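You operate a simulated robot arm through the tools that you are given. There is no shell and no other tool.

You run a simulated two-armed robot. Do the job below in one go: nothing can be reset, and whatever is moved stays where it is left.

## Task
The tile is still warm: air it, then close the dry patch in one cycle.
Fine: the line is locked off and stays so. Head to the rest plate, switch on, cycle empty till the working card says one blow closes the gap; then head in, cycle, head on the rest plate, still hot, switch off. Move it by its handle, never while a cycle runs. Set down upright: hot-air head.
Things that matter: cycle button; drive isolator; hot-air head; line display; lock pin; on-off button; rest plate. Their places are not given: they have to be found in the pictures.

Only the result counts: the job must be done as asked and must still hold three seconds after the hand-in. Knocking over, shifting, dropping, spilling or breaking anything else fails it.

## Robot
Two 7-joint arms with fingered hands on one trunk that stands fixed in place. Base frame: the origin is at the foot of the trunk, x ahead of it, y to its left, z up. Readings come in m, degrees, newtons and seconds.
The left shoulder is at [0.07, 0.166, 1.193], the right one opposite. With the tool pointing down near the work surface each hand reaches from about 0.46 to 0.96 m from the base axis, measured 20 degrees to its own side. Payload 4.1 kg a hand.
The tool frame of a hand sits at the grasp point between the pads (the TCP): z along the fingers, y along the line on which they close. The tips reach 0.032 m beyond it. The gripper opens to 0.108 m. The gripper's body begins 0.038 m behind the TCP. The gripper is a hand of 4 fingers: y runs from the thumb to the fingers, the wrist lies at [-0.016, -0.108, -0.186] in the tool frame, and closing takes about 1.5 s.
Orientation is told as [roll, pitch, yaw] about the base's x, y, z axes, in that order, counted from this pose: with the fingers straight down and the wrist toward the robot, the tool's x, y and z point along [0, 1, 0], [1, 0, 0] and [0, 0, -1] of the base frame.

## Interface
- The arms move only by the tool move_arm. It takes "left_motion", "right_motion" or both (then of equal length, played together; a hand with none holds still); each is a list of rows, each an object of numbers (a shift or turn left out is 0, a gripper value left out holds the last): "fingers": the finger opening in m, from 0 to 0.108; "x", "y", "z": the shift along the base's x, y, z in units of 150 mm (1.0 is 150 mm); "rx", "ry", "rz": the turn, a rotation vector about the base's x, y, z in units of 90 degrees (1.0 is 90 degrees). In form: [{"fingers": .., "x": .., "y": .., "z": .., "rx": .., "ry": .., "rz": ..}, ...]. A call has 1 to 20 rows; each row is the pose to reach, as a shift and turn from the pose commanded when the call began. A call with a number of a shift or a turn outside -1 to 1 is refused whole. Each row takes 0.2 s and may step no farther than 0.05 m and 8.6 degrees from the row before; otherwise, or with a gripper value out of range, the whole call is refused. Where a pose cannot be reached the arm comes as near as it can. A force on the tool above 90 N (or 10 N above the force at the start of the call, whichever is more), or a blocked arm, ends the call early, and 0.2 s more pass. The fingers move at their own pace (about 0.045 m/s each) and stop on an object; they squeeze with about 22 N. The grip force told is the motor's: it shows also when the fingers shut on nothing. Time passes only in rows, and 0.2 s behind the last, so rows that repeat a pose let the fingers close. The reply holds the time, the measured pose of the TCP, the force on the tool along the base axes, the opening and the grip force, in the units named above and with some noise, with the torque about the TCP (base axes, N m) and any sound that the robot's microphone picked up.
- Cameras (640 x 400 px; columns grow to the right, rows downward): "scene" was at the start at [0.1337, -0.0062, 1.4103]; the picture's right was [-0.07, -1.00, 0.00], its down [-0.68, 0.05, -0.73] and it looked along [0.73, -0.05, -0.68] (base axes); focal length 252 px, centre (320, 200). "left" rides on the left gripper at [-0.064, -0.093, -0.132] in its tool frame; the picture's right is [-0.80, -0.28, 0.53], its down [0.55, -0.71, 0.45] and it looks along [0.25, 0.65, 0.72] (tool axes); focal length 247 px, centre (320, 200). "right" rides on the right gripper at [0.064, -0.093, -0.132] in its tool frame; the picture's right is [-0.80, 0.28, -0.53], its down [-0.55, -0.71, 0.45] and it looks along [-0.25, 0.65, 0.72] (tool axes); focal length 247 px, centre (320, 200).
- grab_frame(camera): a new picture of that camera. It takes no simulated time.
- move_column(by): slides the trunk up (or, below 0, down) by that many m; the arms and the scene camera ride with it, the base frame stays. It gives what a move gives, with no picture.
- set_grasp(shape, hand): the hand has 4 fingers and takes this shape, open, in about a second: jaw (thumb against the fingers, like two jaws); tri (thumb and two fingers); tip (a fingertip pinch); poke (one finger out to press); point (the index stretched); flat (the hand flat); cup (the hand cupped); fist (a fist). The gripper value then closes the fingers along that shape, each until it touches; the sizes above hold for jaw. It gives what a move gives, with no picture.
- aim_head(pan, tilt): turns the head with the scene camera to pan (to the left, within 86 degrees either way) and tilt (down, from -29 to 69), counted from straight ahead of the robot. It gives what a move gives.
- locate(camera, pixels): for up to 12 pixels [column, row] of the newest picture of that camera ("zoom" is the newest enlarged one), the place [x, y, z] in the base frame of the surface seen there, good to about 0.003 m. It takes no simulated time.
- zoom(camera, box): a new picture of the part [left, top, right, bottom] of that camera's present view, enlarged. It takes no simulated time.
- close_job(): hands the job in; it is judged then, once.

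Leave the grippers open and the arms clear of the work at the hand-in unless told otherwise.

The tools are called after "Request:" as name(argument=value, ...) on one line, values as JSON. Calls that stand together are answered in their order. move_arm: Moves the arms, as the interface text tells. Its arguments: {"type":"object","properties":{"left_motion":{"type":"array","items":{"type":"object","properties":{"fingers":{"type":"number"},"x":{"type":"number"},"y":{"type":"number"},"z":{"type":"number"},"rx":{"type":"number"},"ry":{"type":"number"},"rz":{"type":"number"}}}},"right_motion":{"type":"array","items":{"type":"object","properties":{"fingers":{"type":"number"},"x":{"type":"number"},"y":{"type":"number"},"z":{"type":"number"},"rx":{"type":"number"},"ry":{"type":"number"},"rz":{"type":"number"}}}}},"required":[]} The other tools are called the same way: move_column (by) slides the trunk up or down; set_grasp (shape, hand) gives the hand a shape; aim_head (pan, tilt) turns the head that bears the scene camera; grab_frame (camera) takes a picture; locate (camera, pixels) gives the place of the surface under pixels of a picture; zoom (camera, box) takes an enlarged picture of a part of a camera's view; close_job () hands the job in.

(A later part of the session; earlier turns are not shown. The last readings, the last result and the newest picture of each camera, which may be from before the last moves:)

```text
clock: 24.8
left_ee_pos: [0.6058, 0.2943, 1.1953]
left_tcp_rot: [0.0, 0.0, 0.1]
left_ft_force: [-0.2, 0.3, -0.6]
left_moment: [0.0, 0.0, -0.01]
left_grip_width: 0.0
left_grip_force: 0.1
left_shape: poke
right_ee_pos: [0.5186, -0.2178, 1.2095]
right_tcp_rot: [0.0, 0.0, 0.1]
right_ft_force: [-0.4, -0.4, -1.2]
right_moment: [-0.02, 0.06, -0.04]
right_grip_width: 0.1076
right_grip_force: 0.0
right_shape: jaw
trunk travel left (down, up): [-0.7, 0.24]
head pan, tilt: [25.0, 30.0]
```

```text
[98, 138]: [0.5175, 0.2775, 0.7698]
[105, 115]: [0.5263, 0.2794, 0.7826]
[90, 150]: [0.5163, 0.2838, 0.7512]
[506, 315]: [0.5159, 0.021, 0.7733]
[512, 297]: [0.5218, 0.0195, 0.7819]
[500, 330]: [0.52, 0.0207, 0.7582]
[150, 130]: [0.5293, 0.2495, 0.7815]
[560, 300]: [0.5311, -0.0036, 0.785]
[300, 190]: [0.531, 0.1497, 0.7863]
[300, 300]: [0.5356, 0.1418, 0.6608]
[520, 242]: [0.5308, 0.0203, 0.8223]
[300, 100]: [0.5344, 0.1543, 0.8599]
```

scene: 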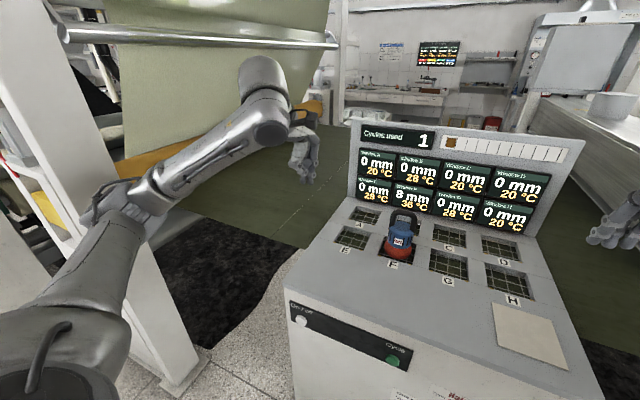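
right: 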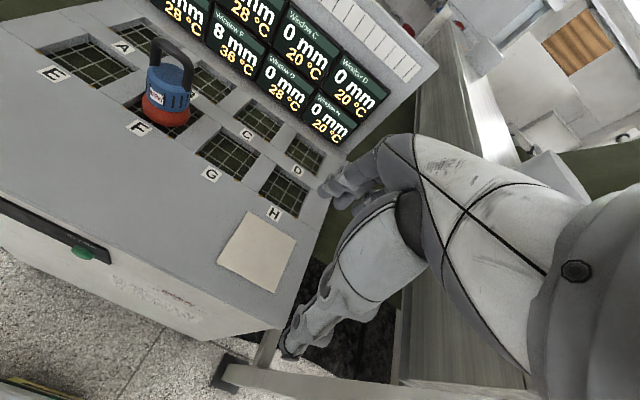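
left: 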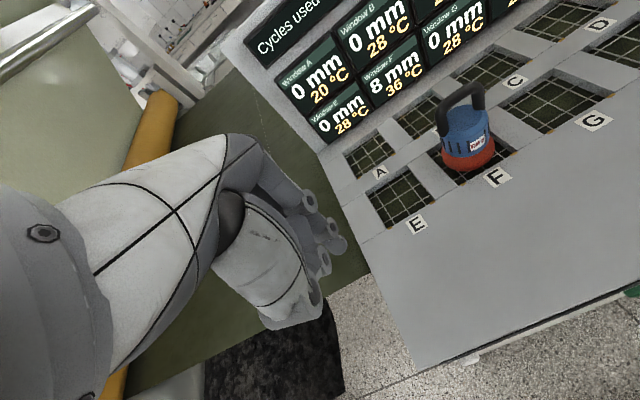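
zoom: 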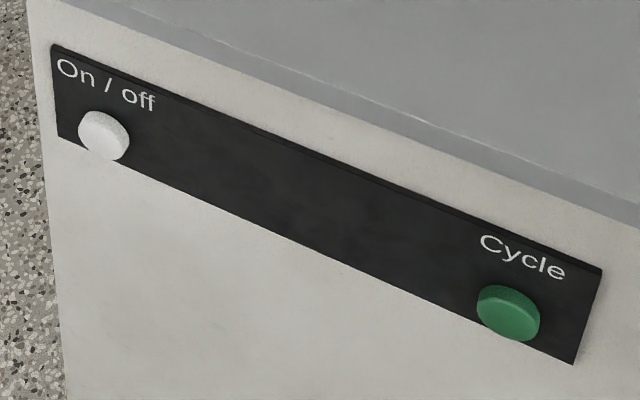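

The panel face is at x≈0.530 and the button fronts at x≈0.517, so they stick out about 13 mm. Centres are about (0.2785, 0.769) and (0.020, 0.771) in y, z. I'll bring the left hand back and tilt it 70° so the poke finger points forward.

Request:
move_arm(left_motion=[{"x": -0.11, "z": -0.05, "ry": -0.0864}, {"x": -0.22, "z": -0.1, "ry": -0.1729}, {"x": -0.33, "z": -0.2, "ry": -0.2593}, {"x": -0.44, "z": -0.3, "ry": -0.3457}, {"x": -0.56, "z": -0.4, "ry": -0.4321}, {"x": -0.67, "z": -0.55, "ry": -0.5186}, {"x": -0.78, "z": -0.7, "ry": -0.605}, {"x": -0.89, "z": -0.85, "ry": -0.6914}, {"x": -1.0, "z": -1.0, "ry": -0.7778}])

Request:
grab_frame(camera="scene")

Request:
grab_frame(camera="left")

```text
clock: 26.8
left_ee_pos: [0.5807, 0.3141, 1.1242]
left_tcp_rot: [2.4, -52.2, -3.9]
left_ft_force: [-0.2, -0.2, -0.1]
left_moment: [-0.02, 0.01, 0.01]
left_grip_width: 0.0001
left_grip_force: 0.2
left_shape: poke
left hand out of reach, approached as far as the arm can: row 3, 4, 5, 6, 7, 8, 9
right_ee_pos: [0.5164, -0.2187, 1.2112]
right_tcp_rot: [-0.1, 0.0, 0.1]
right_ft_force: [-0.3, 0.2, 0.4]
right_moment: [-0.02, -0.02, -0.01]
right_grip_width: 0.1075
right_grip_force: 0.0
right_shape: jaw
trunk travel left (down, up): [-0.7, 0.24]
head pan, tilt: [25.0, 30.0]
```

```text
taken
```

scene: 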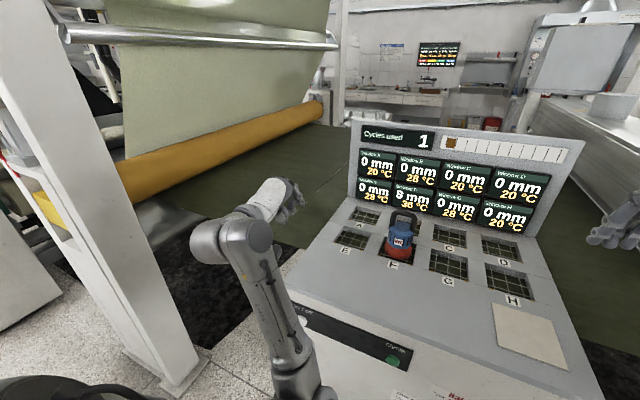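

```text
taken
```

left: 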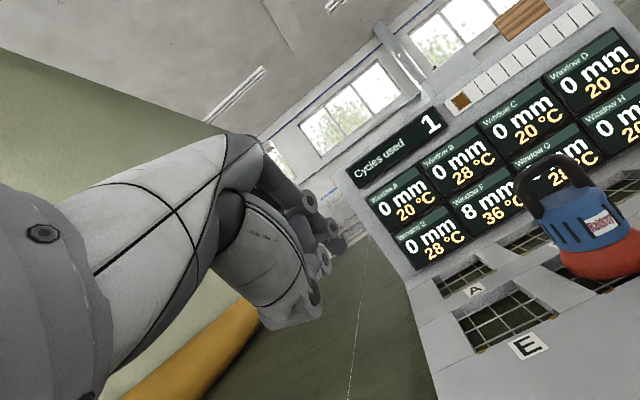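

The 70° tilt is out of reach up there: the hand stopped at 52° and z 1.12. In the "point" shape the index may stretch along the palm and need less tilt. I'll try that shape and look.

Request:
set_grasp(hand="left", shape="point")

Request:
grab_frame(camera="scene")

Request:
zoom(camera="scene", box=[200, 140, 340, 240])

Request:
grab_frame(camera="left")

```text
clock: 27.7
left_ee_pos: [0.5806, 0.3144, 1.1229]
left_tcp_rot: [2.3, -52.0, -3.8]
left_ft_force: [-0.1, -0.3, 0.6]
left_moment: [-0.05, 0.01, 0.0]
left_grip_width: 0.0002
left_grip_force: 0.0
left_shape: point
right_ee_pos: [0.5178, -0.2176, 1.2107]
right_tcp_rot: [0.0, 0.1, 0.1]
right_ft_force: [0.0, -0.2, 0.8]
right_moment: [-0.02, 0.0, 0.04]
right_grip_width: 0.1077
right_grip_force: 0.1
right_shape: jaw
trunk travel left (down, up): [-0.7, 0.24]
head pan, tilt: [25.0, 30.0]
```

```text
taken
```

scene: 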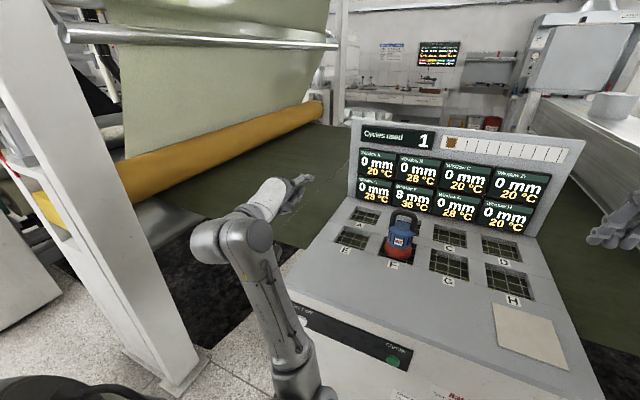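

```text
4.00 times, centred on (270, 190) of scene
```

zoom: 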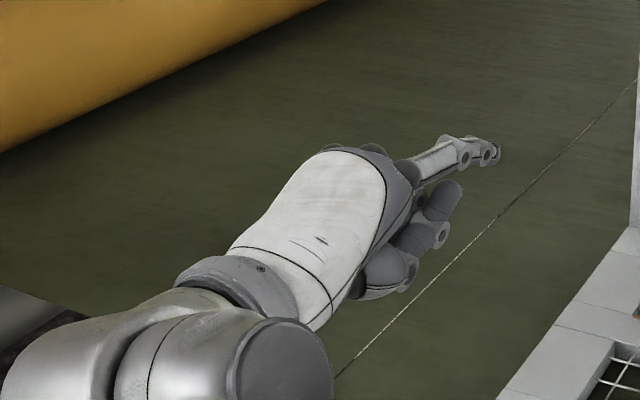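

```text
taken
```

left: 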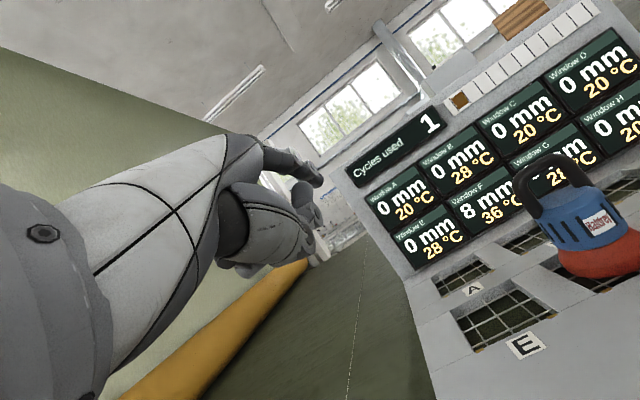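

The index is stretched, its tip at (495,150) in the scene zoom and the thumb at (448,195). I'll take the scene zoom again and locate them along the finger.

Request:
zoom(camera="scene", box=[260, 160, 330, 220])

```text
6.67 times, centred on (295, 190) of scene
```

zoom: 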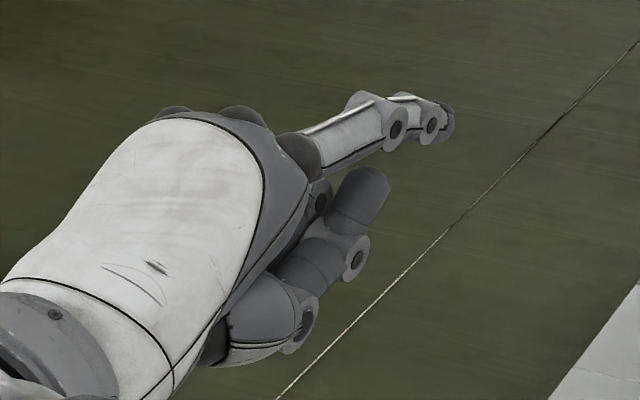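

Request:
locate(camera="zoom", pixels=[[444, 120], [438, 108], [446, 128], [400, 110], [350, 125], [300, 150], [370, 180], [345, 255], [300, 310], [240, 120], [100, 200], [250, 310]])

```text
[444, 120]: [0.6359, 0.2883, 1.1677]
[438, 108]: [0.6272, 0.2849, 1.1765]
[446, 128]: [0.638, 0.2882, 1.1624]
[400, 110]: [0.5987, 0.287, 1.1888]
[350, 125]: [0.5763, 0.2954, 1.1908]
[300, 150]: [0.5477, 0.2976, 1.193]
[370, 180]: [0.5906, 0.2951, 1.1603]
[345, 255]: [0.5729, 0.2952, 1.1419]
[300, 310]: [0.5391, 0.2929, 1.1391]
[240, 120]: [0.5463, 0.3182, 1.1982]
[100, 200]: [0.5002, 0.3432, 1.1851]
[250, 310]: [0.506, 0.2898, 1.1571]
```

The index tip sits about 6 cm forward of the TCP and leads the thumb by over 4 cm, so about 35° of tilt is enough. I'll lower the left hand in front of the cabinet in small moves. First, a short move to see which pose the shifts are counted from.

Request:
move_arm(left_motion=[{"z": -0.1}])

```text
clock: 28.1
left_ee_pos: [0.5819, 0.3142, 1.1063]
left_tcp_rot: [2.1, -52.0, -3.7]
left_ft_force: [-0.3, 0.0, 0.0]
left_moment: [0.03, -0.01, 0.01]
left_grip_width: 0.0
left_grip_force: 0.2
left_shape: point
right_ee_pos: [0.5169, -0.2172, 1.2093]
right_tcp_rot: [0.0, 0.0, 0.0]
right_ft_force: [-0.8, -0.5, 0.6]
right_moment: [0.03, 0.0, 0.0]
right_grip_width: 0.1074
right_grip_force: 0.1
right_shape: jaw
trunk travel left (down, up): [-0.7, 0.24]
head pan, tilt: [25.0, 30.0]
```

Shifts count from the pose actually reached. The arm can't fold closer than about 0.33 m from the shoulder, so I'll swing left past the cabinet's side before lowering. First I'll locate the white post and floor items at the left.

Request:
locate(camera="scene", pixels=[[150, 250], [190, 370], [80, 120], [210, 380], [130, 170], [250, 200], [285, 285], [296, 300], [240, 330]])

Request:
zoom(camera="scene", box=[200, 200, 400, 400])

```text
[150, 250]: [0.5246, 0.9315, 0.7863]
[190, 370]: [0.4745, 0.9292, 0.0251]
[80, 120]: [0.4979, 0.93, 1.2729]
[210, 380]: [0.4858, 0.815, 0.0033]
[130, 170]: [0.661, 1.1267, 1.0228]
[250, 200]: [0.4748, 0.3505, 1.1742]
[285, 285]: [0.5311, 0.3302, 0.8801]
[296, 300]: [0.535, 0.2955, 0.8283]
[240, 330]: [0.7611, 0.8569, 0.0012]
```

```text
2.00 times, centred on (300, 300) of scene
```

zoom: 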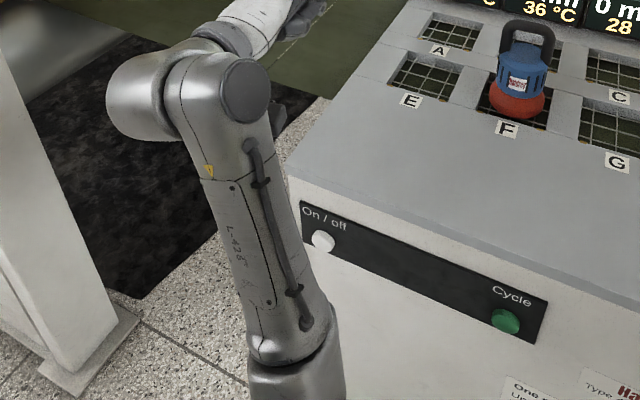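

The post is at y≈0.9, so the space left of the cabinet (y 0.33–0.85) is clear. I'll swing the left hand out to y≈0.43 and start lowering, easing the tilt to 35°.

Request:
move_arm(left_motion=[{"y": 0.27, "ry": 0.063, "rx": -0.005, "rz": 0.008}, {"y": 0.53, "ry": 0.126, "rx": -0.01, "rz": 0.015}, {"y": 0.8, "ry": 0.189, "rx": -0.0144, "rz": 0.0228}, {"x": -0.14, "y": 0.8, "z": -0.2, "ry": 0.189, "rx": -0.0144, "rz": 0.0228}, {"x": -0.28, "y": 0.8, "z": -0.4, "ry": 0.189, "rx": -0.0144, "rz": 0.0228}, {"x": -0.42, "y": 0.8, "z": -0.6, "ry": 0.189, "rx": -0.0144, "rz": 0.0228}, {"x": -0.56, "y": 0.8, "z": -0.8, "ry": 0.189, "rx": -0.0144, "rz": 0.0228}, {"x": -0.7, "y": 0.8, "z": -1.0, "ry": 0.189, "rx": -0.0144, "rz": 0.0228}])

Request:
grab_frame(camera="scene")

```text
clock: 29.9
left_ee_pos: [0.4821, 0.4306, 0.9539]
left_tcp_rot: [-0.5, -35.1, 0.2]
left_ft_force: [-0.7, -0.7, 0.0]
left_moment: [-0.05, -0.02, -0.02]
left_grip_width: 0.0
left_grip_force: 0.0
left_shape: point
right_ee_pos: [0.5164, -0.2181, 1.2111]
right_tcp_rot: [0.1, -0.1, 0.1]
right_ft_force: [-0.3, 0.4, -0.7]
right_moment: [0.0, 0.03, 0.02]
right_grip_width: 0.1078
right_grip_force: 0.0
right_shape: jaw
trunk travel left (down, up): [-0.7, 0.24]
head pan, tilt: [25.0, 30.0]
```

```text
taken
```

scene: 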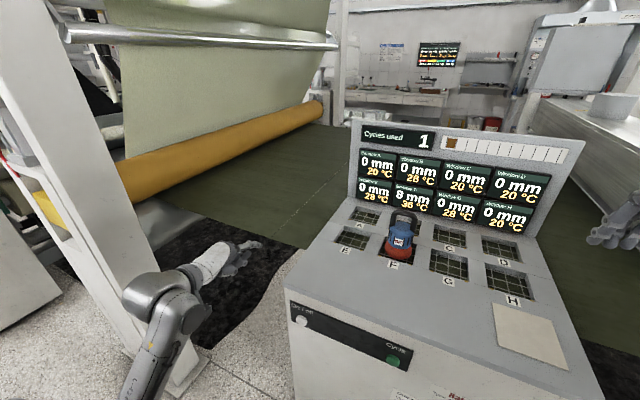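

That reached cleanly. Next: back to x≈0.42 and down in front of the cabinet.

Request:
move_arm(left_motion=[{"x": -0.1, "z": -0.2}, {"x": -0.2, "z": -0.4}, {"x": -0.3, "z": -0.6}, {"x": -0.4, "z": -0.8}, {"x": -0.42, "z": -1.0}])

Request:
move_arm(left_motion=[{"z": -0.15}, {"z": -0.3}, {"y": -0.2, "z": -0.33}, {"y": -0.4, "z": -0.33}, {"y": -0.6, "z": -0.33}])

Request:
aim_head(pan=20, tilt=50)

Request:
grab_frame(camera="scene")

Request:
grab_frame(camera="left")

```text
clock: 31.1
left_ee_pos: [0.4163, 0.434, 0.8051]
left_tcp_rot: [-0.5, -35.0, 0.2]
left_ft_force: [-0.2, -0.1, 0.4]
left_moment: [-0.01, -0.03, -0.02]
left_grip_width: 0.0
left_grip_force: 0.0
left_shape: point
right_ee_pos: [0.5195, -0.2178, 1.2096]
right_tcp_rot: [0.0, 0.1, 0.1]
right_ft_force: [-0.2, 0.0, 0.8]
right_moment: [-0.03, 0.02, -0.03]
right_grip_width: 0.108
right_grip_force: 0.0
right_shape: jaw
trunk travel left (down, up): [-0.7, 0.24]
head pan, tilt: [25.0, 30.0]
```

```text
clock: 32.3
left_ee_pos: [0.4179, 0.3393, 0.7578]
left_tcp_rot: [-0.5, -35.1, 0.1]
left_ft_force: [0.6, -0.2, -0.2]
left_moment: [0.0, -0.05, 0.03]
left_grip_width: 0.0003
left_grip_force: 0.2
left_shape: point
right_ee_pos: [0.5172, -0.2193, 1.2088]
right_tcp_rot: [0.0, 0.0, 0.0]
right_ft_force: [-0.3, -0.4, 0.4]
right_moment: [0.02, 0.0, -0.01]
right_grip_width: 0.1074
right_grip_force: 0.1
right_shape: jaw
trunk travel left (down, up): [-0.7, 0.24]
head pan, tilt: [25.0, 30.0]
```

```text
clock: 33.1
left_ee_pos: [0.4155, 0.341, 0.7575]
left_tcp_rot: [-0.5, -35.0, 0.2]
left_ft_force: [0.7, 0.2, -0.7]
left_moment: [0.02, -0.02, 0.01]
left_grip_width: 0.0
left_grip_force: 0.1
left_shape: point
right_ee_pos: [0.5182, -0.2183, 1.2092]
right_tcp_rot: [0.0, 0.0, 0.1]
right_ft_force: [0.3, 0.7, -0.4]
right_moment: [-0.01, -0.02, 0.0]
right_grip_width: 0.1076
right_grip_force: 0.0
right_shape: jaw
trunk travel left (down, up): [-0.7, 0.24]
head pan, tilt: [20.0, 50.0]
```

```text
taken
```

scene: 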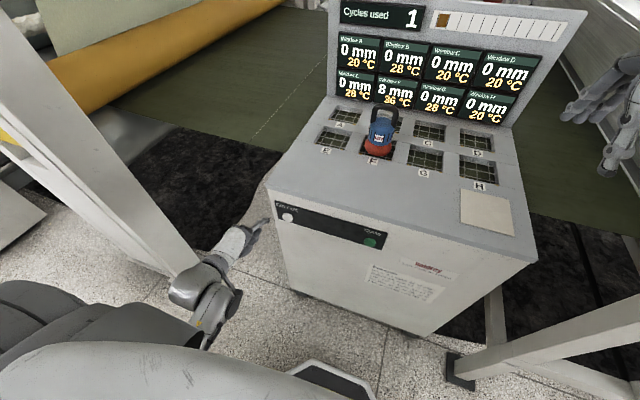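

```text
taken
```

left: 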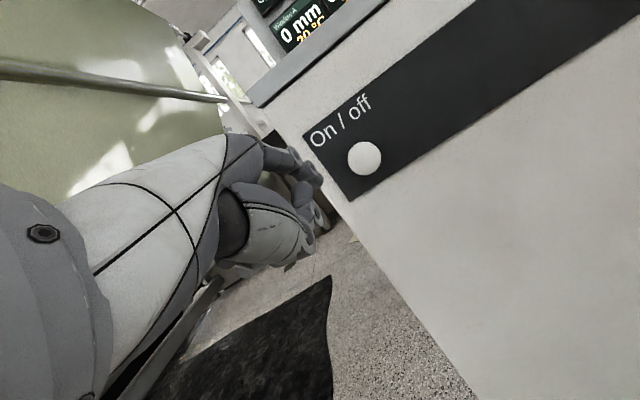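

The left hand is now in front of the cabinet, its index left of the On/off button. I'll zoom in on the fingertip (around 258,226) and locate it.

Request:
zoom(camera="scene", box=[210, 190, 310, 270])

```text
5.00 times, centred on (260, 230) of scene
```

zoom: 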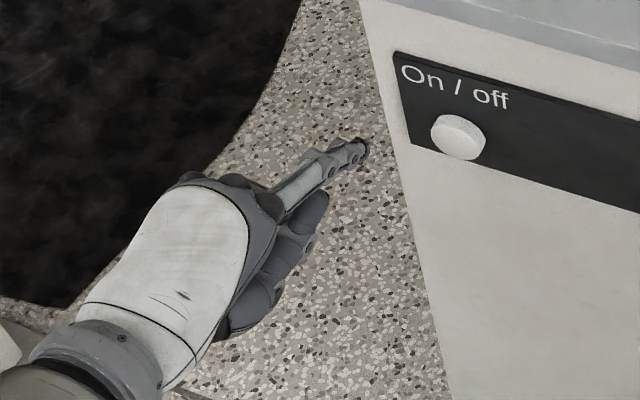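

Request:
locate(camera="zoom", pixels=[[360, 152], [362, 143], [355, 155], [345, 150], [330, 160], [320, 155], [300, 180], [318, 200], [290, 240], [255, 300], [455, 140], [458, 125]])

```text
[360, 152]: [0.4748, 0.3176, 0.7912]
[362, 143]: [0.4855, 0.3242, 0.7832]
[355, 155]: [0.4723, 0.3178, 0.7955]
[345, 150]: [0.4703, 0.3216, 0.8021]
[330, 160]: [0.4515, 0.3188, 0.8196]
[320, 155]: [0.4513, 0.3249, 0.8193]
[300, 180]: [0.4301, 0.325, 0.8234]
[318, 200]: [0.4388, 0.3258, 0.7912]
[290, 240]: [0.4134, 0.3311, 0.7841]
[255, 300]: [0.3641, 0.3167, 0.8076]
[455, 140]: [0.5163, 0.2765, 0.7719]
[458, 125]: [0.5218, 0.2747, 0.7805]
```

The fingertip sits at TCP + (0.069, −0.017, +0.027), so the press is reachable. The head has to go to the rest plate first, so the left hand waits here. I'll bring the right hand over the handle at about (0.80, 0.072), staying high.

Request:
move_arm(right_motion=[{"x": 0.2, "y": 0.2}, {"x": 0.4, "y": 0.4}, {"x": 0.6, "y": 0.6}, {"x": 0.8, "y": 0.8}, {"x": 0.95, "y": 0.97}])

Request:
move_arm(right_motion=[{"x": 0.2, "y": 0.2}, {"x": 0.4, "y": 0.4}, {"x": 0.6, "y": 0.6}, {"x": 0.8, "y": 0.8}, {"x": 0.93, "y": 0.96}])

Request:
aim_head(pan=0, tilt=35)

Request:
grab_frame(camera="scene")

Request:
grab_frame(camera="right")

```text
clock: 34.3
left_ee_pos: [0.417, 0.3419, 0.7572]
left_tcp_rot: [-0.6, -35.0, 0.2]
left_ft_force: [0.5, -0.2, 0.4]
left_moment: [-0.02, -0.01, 0.0]
left_grip_width: 0.0
left_grip_force: 0.1
left_shape: point
right_ee_pos: [0.6628, -0.0734, 1.2122]
right_tcp_rot: [0.0, 0.0, 0.1]
right_ft_force: [0.7, 0.4, 0.3]
right_moment: [-0.03, 0.0, 0.02]
right_grip_width: 0.1077
right_grip_force: 0.1
right_shape: jaw
trunk travel left (down, up): [-0.7, 0.24]
head pan, tilt: [20.0, 50.0]
```

```text
clock: 35.5
left_ee_pos: [0.4162, 0.3425, 0.7571]
left_tcp_rot: [-0.6, -35.1, 0.2]
left_ft_force: [-1.5, 0.5, 0.2]
left_moment: [-0.01, -0.03, -0.01]
left_grip_width: 0.0
left_grip_force: 0.2
left_shape: point
right_ee_pos: [0.7991, 0.074, 1.2121]
right_tcp_rot: [-0.1, 0.1, 0.2]
right_ft_force: [0.4, -0.1, -0.5]
right_moment: [-0.01, 0.0, 0.0]
right_grip_width: 0.1077
right_grip_force: 0.0
right_shape: jaw
trunk travel left (down, up): [-0.7, 0.24]
head pan, tilt: [20.0, 50.0]
```

```text
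clock: 36.3
left_ee_pos: [0.417, 0.3401, 0.7579]
left_tcp_rot: [-0.6, -34.9, 0.2]
left_ft_force: [0.1, 0.1, 0.5]
left_moment: [0.01, -0.03, 0.01]
left_grip_width: 0.0001
left_grip_force: 0.0
left_shape: point
right_ee_pos: [0.7987, 0.0725, 1.214]
right_tcp_rot: [0.0, -0.1, 0.2]
right_ft_force: [0.5, 0.3, -0.3]
right_moment: [-0.02, 0.01, 0.03]
right_grip_width: 0.1076
right_grip_force: 0.1
right_shape: jaw
trunk travel left (down, up): [-0.7, 0.24]
head pan, tilt: [0.0, 35.0]
```

```text
taken
```

scene: 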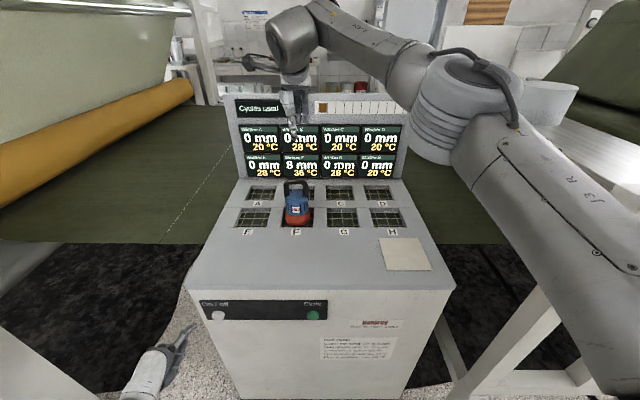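

```text
taken
```

right: 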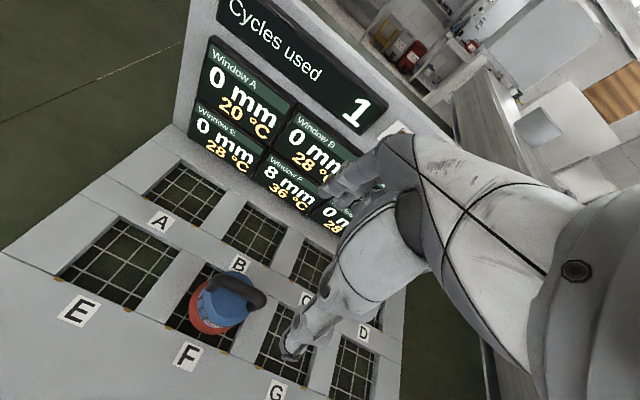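

The hand is above the head. I'll zoom the right camera on the head (around 230,300) to measure the bar's centre and the body top.

Request:
zoom(camera="right", box=[160, 240, 300, 350])

```text
3.64 times, centred on (230, 295) of right
```

zoom: 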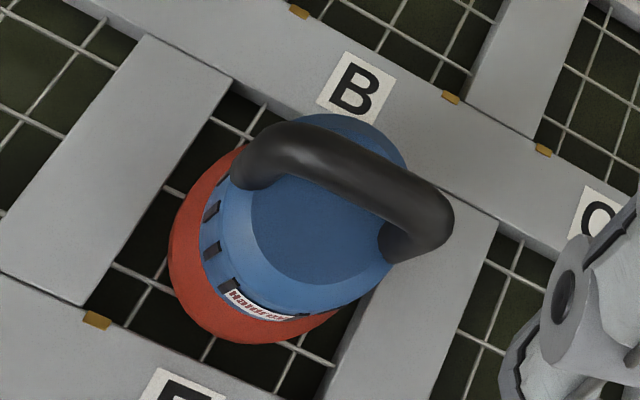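

Request:
locate(camera="zoom", pixels=[[350, 165], [280, 140], [420, 205], [355, 150], [345, 182], [310, 240], [255, 215], [300, 215], [230, 325], [185, 250], [100, 150], [420, 270]])

```text
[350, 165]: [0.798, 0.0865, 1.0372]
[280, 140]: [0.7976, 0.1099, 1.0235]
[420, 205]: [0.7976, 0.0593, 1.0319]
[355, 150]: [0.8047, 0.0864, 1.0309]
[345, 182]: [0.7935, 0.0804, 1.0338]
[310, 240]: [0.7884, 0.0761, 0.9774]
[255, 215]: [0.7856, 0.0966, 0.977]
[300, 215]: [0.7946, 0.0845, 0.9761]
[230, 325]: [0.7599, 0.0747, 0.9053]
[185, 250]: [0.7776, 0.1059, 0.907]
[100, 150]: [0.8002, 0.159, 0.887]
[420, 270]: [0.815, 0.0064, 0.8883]
```

The bar centre is at about (0.799, 0.073, 1.027) and the body top is at z 0.977. I'll descend in two steps to TCP z≈1.021, with the tips still 1 cm above the body, then close.

Request:
move_arm(right_motion=[{"z": -0.3}, {"z": -0.6}, {"z": -0.9}, {"z": -1.0}])

Request:
grab_frame(camera="right")

Request:
zoom(camera="scene", box=[230, 80, 370, 240])

```text
clock: 37.3
left_ee_pos: [0.4161, 0.3406, 0.7584]
left_tcp_rot: [-0.6, -35.0, 0.3]
left_ft_force: [0.0, 0.4, -0.5]
left_moment: [-0.02, 0.05, 0.0]
left_grip_width: 0.0
left_grip_force: 0.2
left_shape: point
right_ee_pos: [0.7985, 0.0706, 1.0586]
right_tcp_rot: [0.0, 0.0, 0.1]
right_ft_force: [0.1, -0.4, 0.5]
right_moment: [-0.02, 0.01, 0.03]
right_grip_width: 0.1077
right_grip_force: 0.0
right_shape: jaw
trunk travel left (down, up): [-0.7, 0.24]
head pan, tilt: [0.0, 35.0]
```

```text
taken
```

right: 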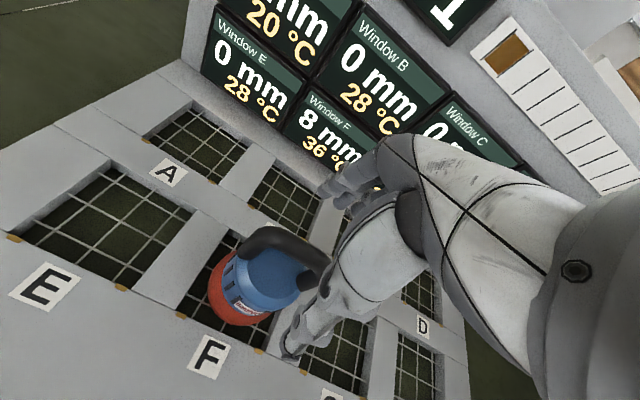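

```text
2.50 times, centred on (300, 160) of scene
```

zoom: 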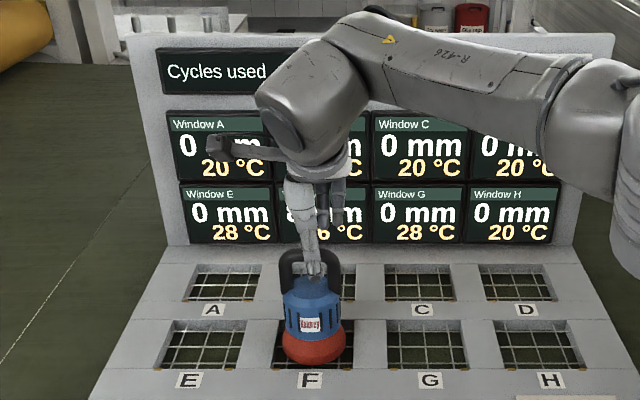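

The thumb is just in front of the handle. Before closing I want the handle's y centre more exactly, so I'll locate its posts in fresh zooms from both cameras.

Request:
zoom(camera="scene", box=[260, 160, 340, 230])

Request:
locate(camera="zoom", pixels=[[320, 300], [320, 340], [265, 340], [380, 340]])

Request:
locate(camera="right", pixels=[[285, 252], [262, 236], [310, 262], [242, 245], [325, 270], [265, 275], [230, 310], [270, 300]])

```text
5.71 times, centred on (300, 195) of scene
```

zoom: 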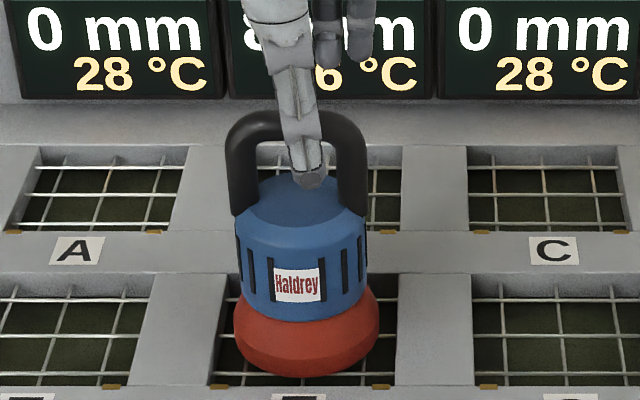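

```text
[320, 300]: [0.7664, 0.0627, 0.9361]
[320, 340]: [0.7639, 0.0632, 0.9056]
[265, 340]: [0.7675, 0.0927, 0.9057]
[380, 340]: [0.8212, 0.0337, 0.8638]
```

```text
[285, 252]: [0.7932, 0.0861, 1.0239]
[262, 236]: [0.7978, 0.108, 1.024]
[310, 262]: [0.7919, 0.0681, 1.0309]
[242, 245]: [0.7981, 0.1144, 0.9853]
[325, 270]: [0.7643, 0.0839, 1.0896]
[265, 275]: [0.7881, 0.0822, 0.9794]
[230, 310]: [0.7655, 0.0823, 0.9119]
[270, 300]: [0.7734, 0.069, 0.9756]
```

Both views put the handle centre near y≈0.075 and x≈0.797. I'll lower 38 mm, shift 4 mm to the left, and close on the bar.

Request:
move_arm(right_motion=[{"y": 0.027, "z": -0.13}, {"y": 0.027, "z": -0.253}, {"y": 0.027, "z": -0.253}])

Request:
zoom(camera="scene", box=[260, 160, 340, 230])

Request:
zoom(camera="right", box=[200, 180, 400, 380])

```text
clock: 38.1
left_ee_pos: [0.4163, 0.3399, 0.7578]
left_tcp_rot: [-0.5, -35.0, 0.2]
left_ft_force: [0.2, 0.6, 0.2]
left_moment: [0.0, 0.0, 0.01]
left_grip_width: 0.0
left_grip_force: 0.1
left_shape: point
right_ee_pos: [0.7995, 0.0755, 1.0213]
right_tcp_rot: [0.0, 0.0, 0.1]
right_ft_force: [-0.3, -0.1, -0.2]
right_moment: [0.04, 0.02, -0.01]
right_grip_width: 0.1077
right_grip_force: 0.0
right_shape: jaw
trunk travel left (down, up): [-0.7, 0.24]
head pan, tilt: [0.0, 35.0]
```

```text
5.71 times, centred on (300, 195) of scene
```

zoom: 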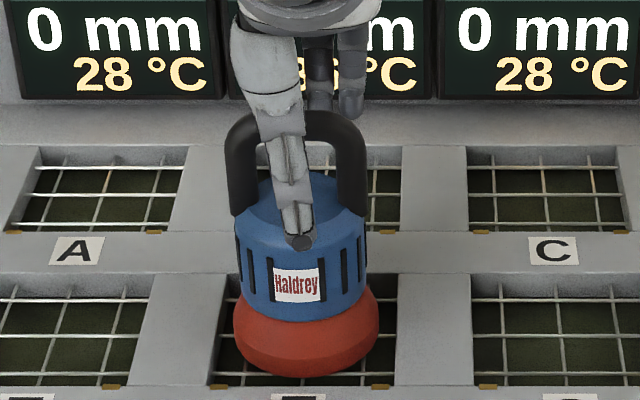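

```text
2.00 times, centred on (300, 280) of right
```

zoom: 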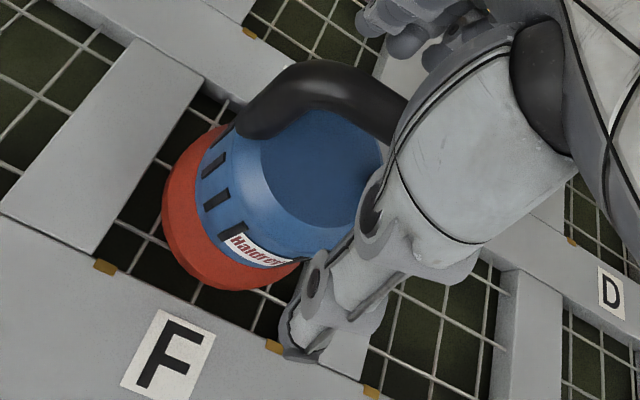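

The thumb is in front and the fingers are behind the bar. Closing now, with the pose held.

Request:
move_arm(right_motion=[{"fingers": 0.0}, {"fingers": 0.0}, {"fingers": 0.0}, {"fingers": 0.0}, {"fingers": 0.0}, {"fingers": 0.0}, {"fingers": 0.0}, {"fingers": 0.0}, {"fingers": 0.0}, {"fingers": 0.0}])

Request:
zoom(camera="scene", box=[260, 160, 340, 230])

```text
clock: 40.3
left_ee_pos: [0.417, 0.3417, 0.7572]
left_tcp_rot: [-0.5, -34.9, 0.2]
left_ft_force: [0.1, -0.6, -0.5]
left_moment: [0.01, -0.03, 0.01]
left_grip_width: 0.0
left_grip_force: 0.0
left_shape: point
right_ee_pos: [0.7993, 0.0749, 1.0207]
right_tcp_rot: [0.0, 0.1, 0.1]
right_ft_force: [-0.7, 0.6, -0.3]
right_moment: [0.04, -0.09, 0.05]
right_grip_width: 0.0
right_grip_force: 21.6
right_shape: jaw
trunk travel left (down, up): [-0.7, 0.24]
head pan, tilt: [0.0, 35.0]
```

```text
5.71 times, centred on (300, 195) of scene
```

zoom: 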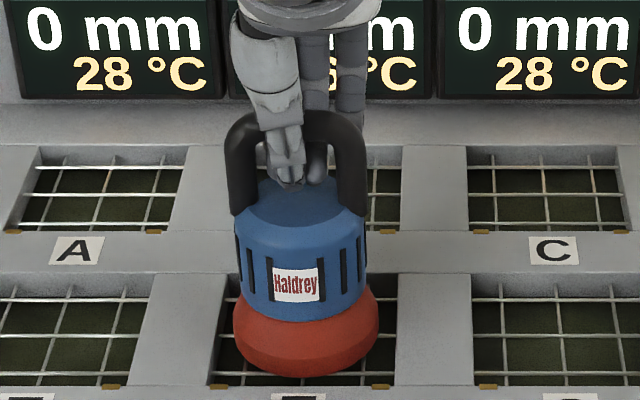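

The opening reads 0.0, so the fingers shut beneath the bar rather than on it. I'll open, raise about 12 mm so the pads face the bar, and close again.

Request:
move_arm(right_motion=[{"fingers": 0.108}, {"fingers": 0.108}, {"fingers": 0.108}, {"fingers": 0.108}, {"fingers": 0.108}, {"fingers": 0.108}, {"fingers": 0.108}, {"fingers": 0.108}, {"z": 0.08, "fingers": 0.108}, {"z": 0.08, "fingers": 0.0}, {"z": 0.08, "fingers": 0.0}, {"z": 0.08, "fingers": 0.0}, {"z": 0.08, "fingers": 0.0}, {"z": 0.08, "fingers": 0.0}, {"z": 0.08, "fingers": 0.0}, {"z": 0.08, "fingers": 0.0}, {"z": 0.08, "fingers": 0.0}, {"z": 0.08, "fingers": 0.0}])

Request:
zoom(camera="scene", box=[260, 160, 340, 230])

```text
clock: 44.1
left_ee_pos: [0.4168, 0.3408, 0.7574]
left_tcp_rot: [-0.6, -34.9, 0.2]
left_ft_force: [-0.7, -0.2, 0.0]
left_moment: [0.01, 0.0, 0.0]
left_grip_width: 0.0001
left_grip_force: 0.0
left_shape: point
right_ee_pos: [0.7993, 0.0763, 1.0327]
right_tcp_rot: [0.0, 0.1, 0.1]
right_ft_force: [0.1, 0.5, -1.0]
right_moment: [-0.03, -0.08, 0.01]
right_grip_width: 0.0026
right_grip_force: 22.2
right_shape: jaw
trunk travel left (down, up): [-0.7, 0.24]
head pan, tilt: [0.0, 35.0]
```

```text
5.71 times, centred on (300, 195) of scene
```

zoom: 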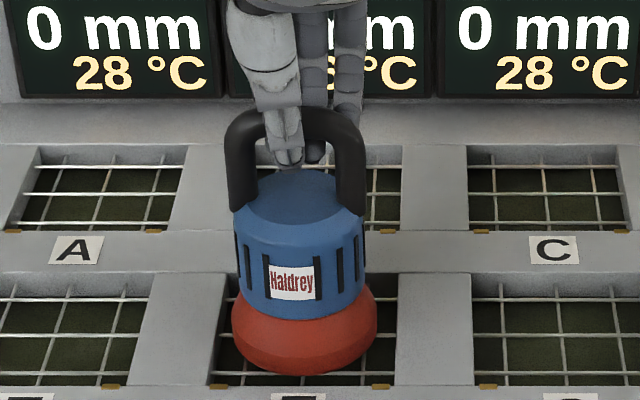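

It reads only 2.6 mm and the head looks slightly tipped, so the bar is still too deep in the hand. I'll look with the right camera before adjusting.

Request:
grab_frame(camera="right")

Request:
zoom(camera="right", box=[200, 180, 400, 380])

Request:
zoom(camera="scene", box=[275, 155, 325, 190])

```text
taken
```

right: 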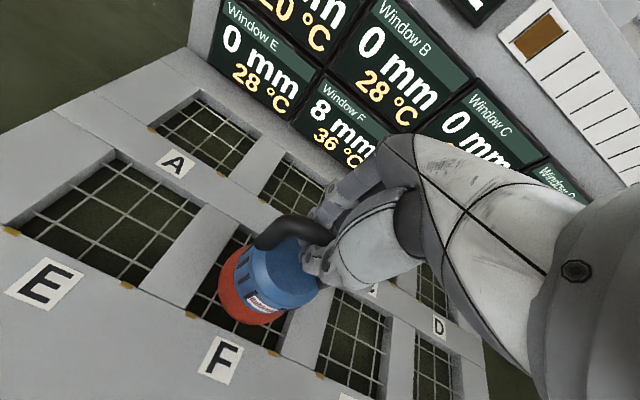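

```text
2.00 times, centred on (300, 280) of right
```

zoom: 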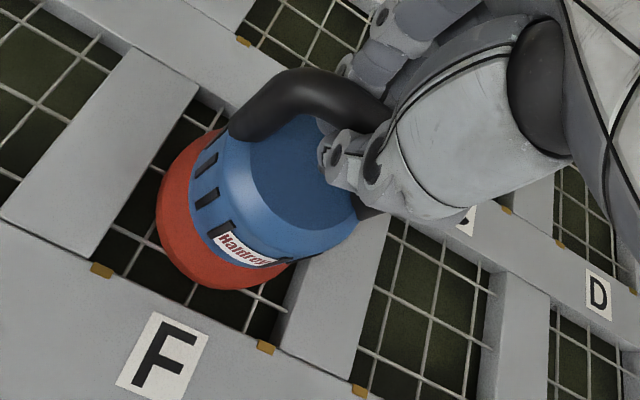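

```text
11.43 times, centred on (300, 172) of scene
```

zoom: 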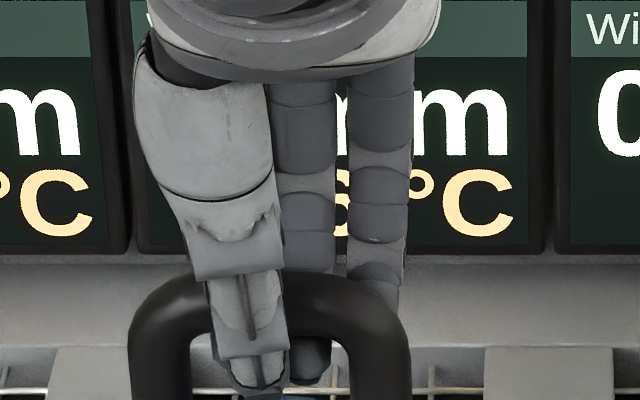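

The thumb is in front of the bar and the fingers are behind it, but the bar sits shallow behind the pads. I'll reopen, raise 10 mm more and close again to get it squarely between the pads.

Request:
move_arm(right_motion=[{"fingers": 0.108}, {"fingers": 0.108}, {"fingers": 0.108}, {"fingers": 0.108}, {"fingers": 0.108}, {"fingers": 0.108}, {"z": 0.067, "fingers": 0.108}, {"z": 0.067, "fingers": 0.108}])

Request:
zoom(camera="scene", box=[260, 160, 340, 230])

Request:
move_arm(right_motion=[{"fingers": 0.0}, {"fingers": 0.0}, {"fingers": 0.0}, {"fingers": 0.0}, {"fingers": 0.0}, {"fingers": 0.0}, {"fingers": 0.0}, {"fingers": 0.0}, {"fingers": 0.0}])

Request:
zoom(camera="scene", box=[260, 160, 340, 230])

```text
clock: 45.9
left_ee_pos: [0.4164, 0.3392, 0.7582]
left_tcp_rot: [-0.5, -35.0, 0.2]
left_ft_force: [-0.5, 0.1, 0.5]
left_moment: [0.03, -0.01, 0.01]
left_grip_width: 0.0002
left_grip_force: 0.0
left_shape: point
right_ee_pos: [0.8002, 0.0747, 1.0443]
right_tcp_rot: [0.0, 0.2, 0.0]
right_ft_force: [0.4, 0.7, -0.6]
right_moment: [0.01, 0.01, -0.02]
right_grip_width: 0.107
right_grip_force: 0.0
right_shape: jaw
trunk travel left (down, up): [-0.7, 0.24]
head pan, tilt: [0.0, 35.0]
```

```text
5.71 times, centred on (300, 195) of scene
```

zoom: 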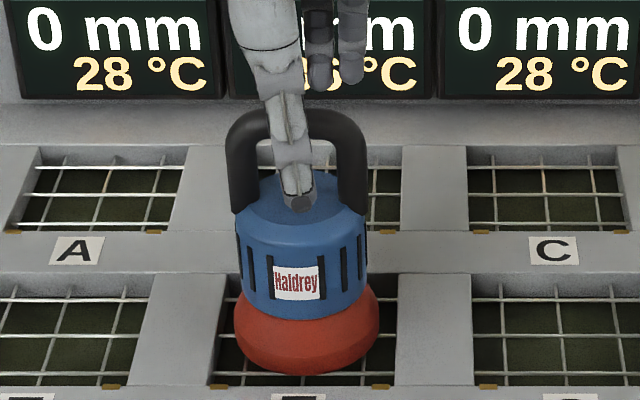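

```text
clock: 47.9
left_ee_pos: [0.4165, 0.3398, 0.7587]
left_tcp_rot: [-0.4, -35.0, 0.2]
left_ft_force: [0.3, -0.6, -0.2]
left_moment: [0.03, 0.01, 0.02]
left_grip_width: 0.0
left_grip_force: 0.1
left_shape: point
right_ee_pos: [0.8001, 0.0752, 1.0431]
right_tcp_rot: [0.0, 0.1, 0.2]
right_ft_force: [-0.6, -0.4, 0.6]
right_moment: [-0.03, 0.01, 0.04]
right_grip_width: 0.0103
right_grip_force: 21.5
right_shape: jaw
trunk travel left (down, up): [-0.7, 0.24]
head pan, tilt: [0.0, 35.0]
```

```text
5.71 times, centred on (300, 195) of scene
```

zoom: 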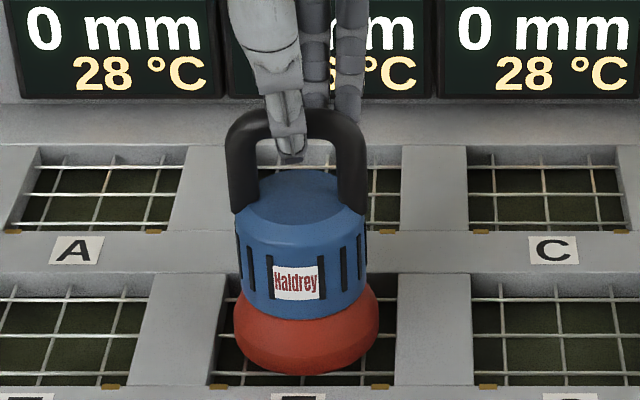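

Now it reads 10 mm with 21.5 N, so the bar is between the pads. I'll lift 25 mm as a test and check that it hangs straight.

Request:
move_arm(right_motion=[{"z": 0.08}, {"z": 0.17}, {"z": 0.17}])

Request:
zoom(camera="scene", box=[260, 150, 340, 230])

Request:
zoom(camera="right", box=[200, 180, 400, 380])

```text
clock: 48.7
left_ee_pos: [0.4173, 0.3417, 0.7563]
left_tcp_rot: [-0.6, -34.9, 0.2]
left_ft_force: [-0.2, 0.3, 0.8]
left_moment: [0.0, 0.04, 0.01]
left_grip_width: 0.0
left_grip_force: 0.0
left_shape: point
right_ee_pos: [0.8008, 0.0749, 1.068]
right_tcp_rot: [0.0, 0.2, 0.0]
right_ft_force: [1.4, 0.0, -10.2]
right_moment: [0.02, -0.03, 0.0]
right_grip_width: 0.0102
right_grip_force: 22.0
right_shape: jaw
trunk travel left (down, up): [-0.7, 0.24]
head pan, tilt: [0.0, 35.0]
```

```text
5.00 times, centred on (300, 190) of scene
```

zoom: 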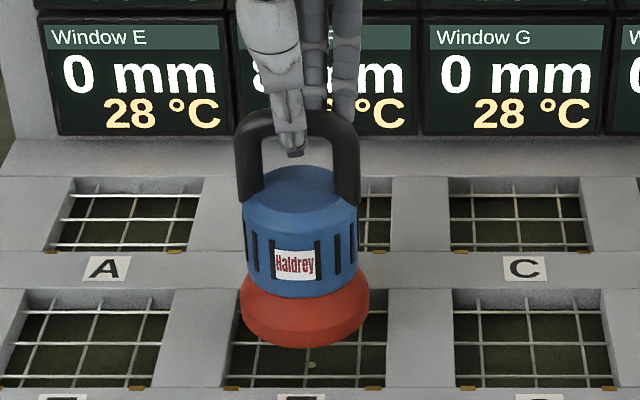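

```text
2.00 times, centred on (300, 280) of right
```

zoom: 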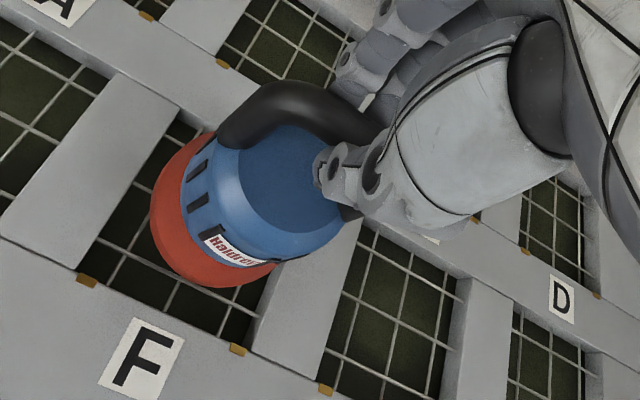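

It hangs straight and weighs about 10 N. While it's lifted I'll locate the F mesh below it and the rest plate's corners.

Request:
grab_frame(camera="scene")

Request:
zoom(camera="scene", box=[355, 220, 455, 290])

```text
taken
```

scene: 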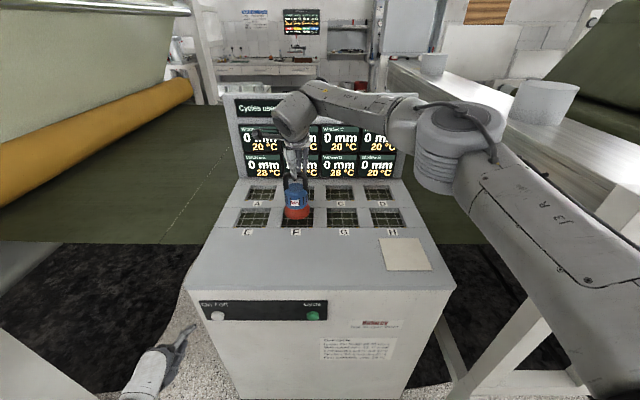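

```text
5.71 times, centred on (405, 255) of scene
```

zoom: 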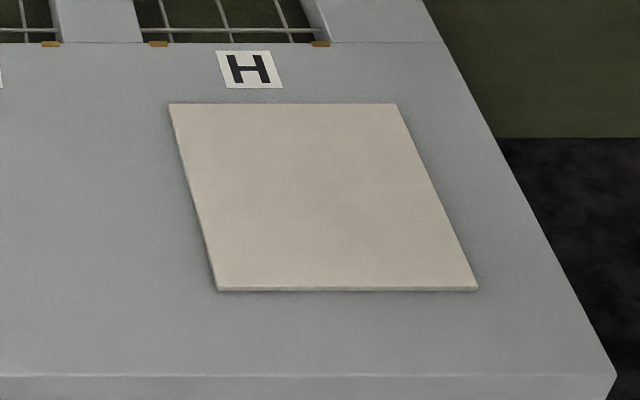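

Request:
locate(camera="zoom", pixels=[[176, 110], [392, 110], [468, 280], [224, 280], [310, 190], [100, 250], [130, 120], [230, 32], [180, 32]])

Request:
locate(camera="scene", pixels=[[296, 225], [285, 222], [310, 224], [330, 222], [345, 217], [387, 222]])

```text
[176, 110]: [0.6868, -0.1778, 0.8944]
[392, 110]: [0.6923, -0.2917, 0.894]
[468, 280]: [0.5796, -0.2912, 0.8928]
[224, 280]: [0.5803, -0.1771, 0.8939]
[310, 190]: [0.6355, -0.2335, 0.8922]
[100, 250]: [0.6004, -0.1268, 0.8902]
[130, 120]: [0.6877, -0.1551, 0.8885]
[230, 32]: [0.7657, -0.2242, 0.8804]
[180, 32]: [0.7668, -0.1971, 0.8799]
```

```text
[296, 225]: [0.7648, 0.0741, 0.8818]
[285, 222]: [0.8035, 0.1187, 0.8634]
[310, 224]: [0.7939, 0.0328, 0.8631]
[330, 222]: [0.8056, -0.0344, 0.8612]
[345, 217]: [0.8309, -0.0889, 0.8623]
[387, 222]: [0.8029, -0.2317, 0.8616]
```

The plate centre is at about (0.635, −0.2345) with its top at z 0.8935. The window mesh is at about 0.882, roughly 1 cm lower. I'll raise the head and carry it over to the plate at a gentle pace.

Request:
move_arm(right_motion=[{"z": 0.17}, {"z": 0.34}, {"x": -0.09, "y": -0.17, "z": 0.36}, {"x": -0.18, "y": -0.34, "z": 0.36}, {"x": -0.27, "y": -0.51, "z": 0.36}, {"x": -0.367, "y": -0.688, "z": 0.36}])

Request:
move_arm(right_motion=[{"x": -0.09, "y": -0.17}, {"x": -0.18, "y": -0.34}, {"x": -0.27, "y": -0.51}, {"x": -0.367, "y": -0.688}])

Request:
move_arm(right_motion=[{"x": -0.09, "y": -0.17}, {"x": -0.18, "y": -0.34}, {"x": -0.27, "y": -0.51}, {"x": -0.367, "y": -0.688}, {"x": -0.367, "y": -0.688}])

Request:
grab_frame(camera="scene")

Request:
grab_frame(camera="right")

```text
clock: 50.1
left_ee_pos: [0.4168, 0.3384, 0.7575]
left_tcp_rot: [-0.4, -35.0, 0.1]
left_ft_force: [0.4, -1.0, 0.1]
left_moment: [-0.01, 0.0, 0.01]
left_grip_width: 0.0002
left_grip_force: 0.0
left_shape: point
right_ee_pos: [0.7432, -0.0307, 1.1214]
right_tcp_rot: [0.1, 0.1, 0.0]
right_ft_force: [0.3, 0.0, -10.2]
right_moment: [-0.08, 0.06, 0.02]
right_grip_width: 0.0101
right_grip_force: 22.0
right_shape: jaw
trunk travel left (down, up): [-0.7, 0.24]
head pan, tilt: [0.0, 35.0]
```

```text
clock: 51.1
left_ee_pos: [0.417, 0.3389, 0.7579]
left_tcp_rot: [-0.4, -35.0, 0.1]
left_ft_force: [-0.6, -0.5, 1.1]
left_moment: [0.01, -0.03, -0.02]
left_grip_width: 0.0
left_grip_force: 0.0
left_shape: point
right_ee_pos: [0.6894, -0.1331, 1.1189]
right_tcp_rot: [0.1, 0.1, 0.0]
right_ft_force: [-1.1, -0.1, -10.0]
right_moment: [-0.09, 0.05, -0.04]
right_grip_width: 0.0101
right_grip_force: 22.0
right_shape: jaw
trunk travel left (down, up): [-0.7, 0.24]
head pan, tilt: [0.0, 35.0]
```

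```text
clock: 52.3
left_ee_pos: [0.418, 0.3422, 0.7563]
left_tcp_rot: [-0.6, -34.8, 0.2]
left_ft_force: [0.5, -0.2, 0.1]
left_moment: [0.01, 0.0, -0.02]
left_grip_width: 0.0
left_grip_force: 0.0
left_shape: point
right_ee_pos: [0.6342, -0.2333, 1.1188]
right_tcp_rot: [0.0, 0.1, 0.0]
right_ft_force: [0.4, 1.6, -10.3]
right_moment: [0.0, -0.04, 0.02]
right_grip_width: 0.0099
right_grip_force: 22.2
right_shape: jaw
trunk travel left (down, up): [-0.7, 0.24]
head pan, tilt: [0.0, 35.0]
```

```text
taken
```

scene: 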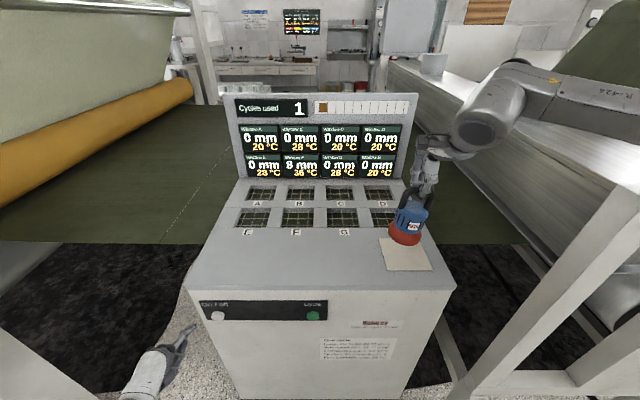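

```text
taken
```

right: 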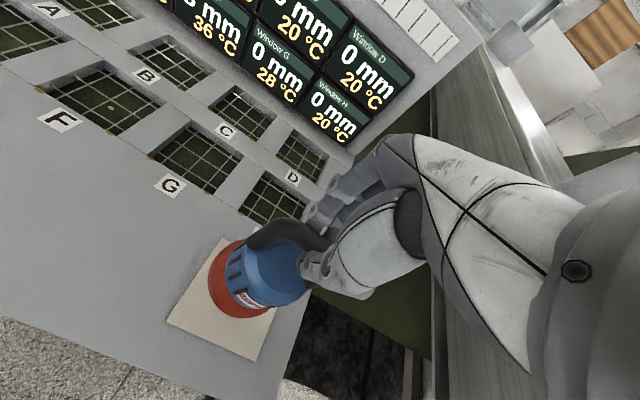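

The head is over the plate. I'll lower it most of the way, then feel for contact in small steps.

Request:
move_arm(right_motion=[{"z": -0.12}, {"z": -0.24}, {"z": -0.34}, {"z": -0.39}, {"z": -0.39}])

Request:
zoom(camera="scene", box=[350, 180, 470, 290])

```text
clock: 53.5
left_ee_pos: [0.4175, 0.3418, 0.7578]
left_tcp_rot: [-0.6, -35.1, 0.1]
left_ft_force: [-0.1, -0.2, 0.4]
left_moment: [0.04, 0.01, -0.02]
left_grip_width: 0.0
left_grip_force: 0.0
left_shape: point
right_ee_pos: [0.636, -0.2331, 1.0638]
right_tcp_rot: [0.0, 0.1, 0.2]
right_ft_force: [0.1, 0.5, -10.3]
right_moment: [-0.04, -0.03, -0.01]
right_grip_width: 0.01
right_grip_force: 22.5
right_shape: jaw
trunk travel left (down, up): [-0.7, 0.24]
head pan, tilt: [0.0, 35.0]
```

```text
3.64 times, centred on (410, 235) of scene
```

zoom: 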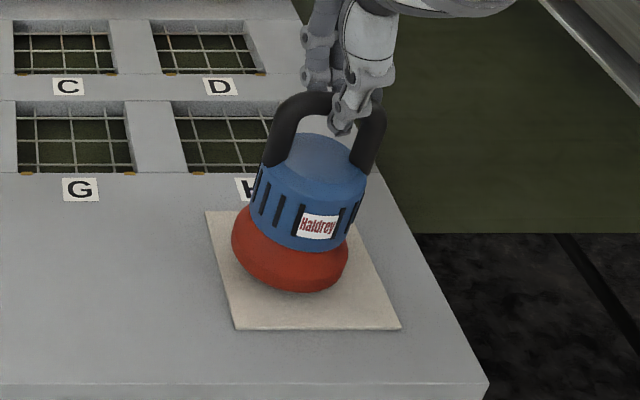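

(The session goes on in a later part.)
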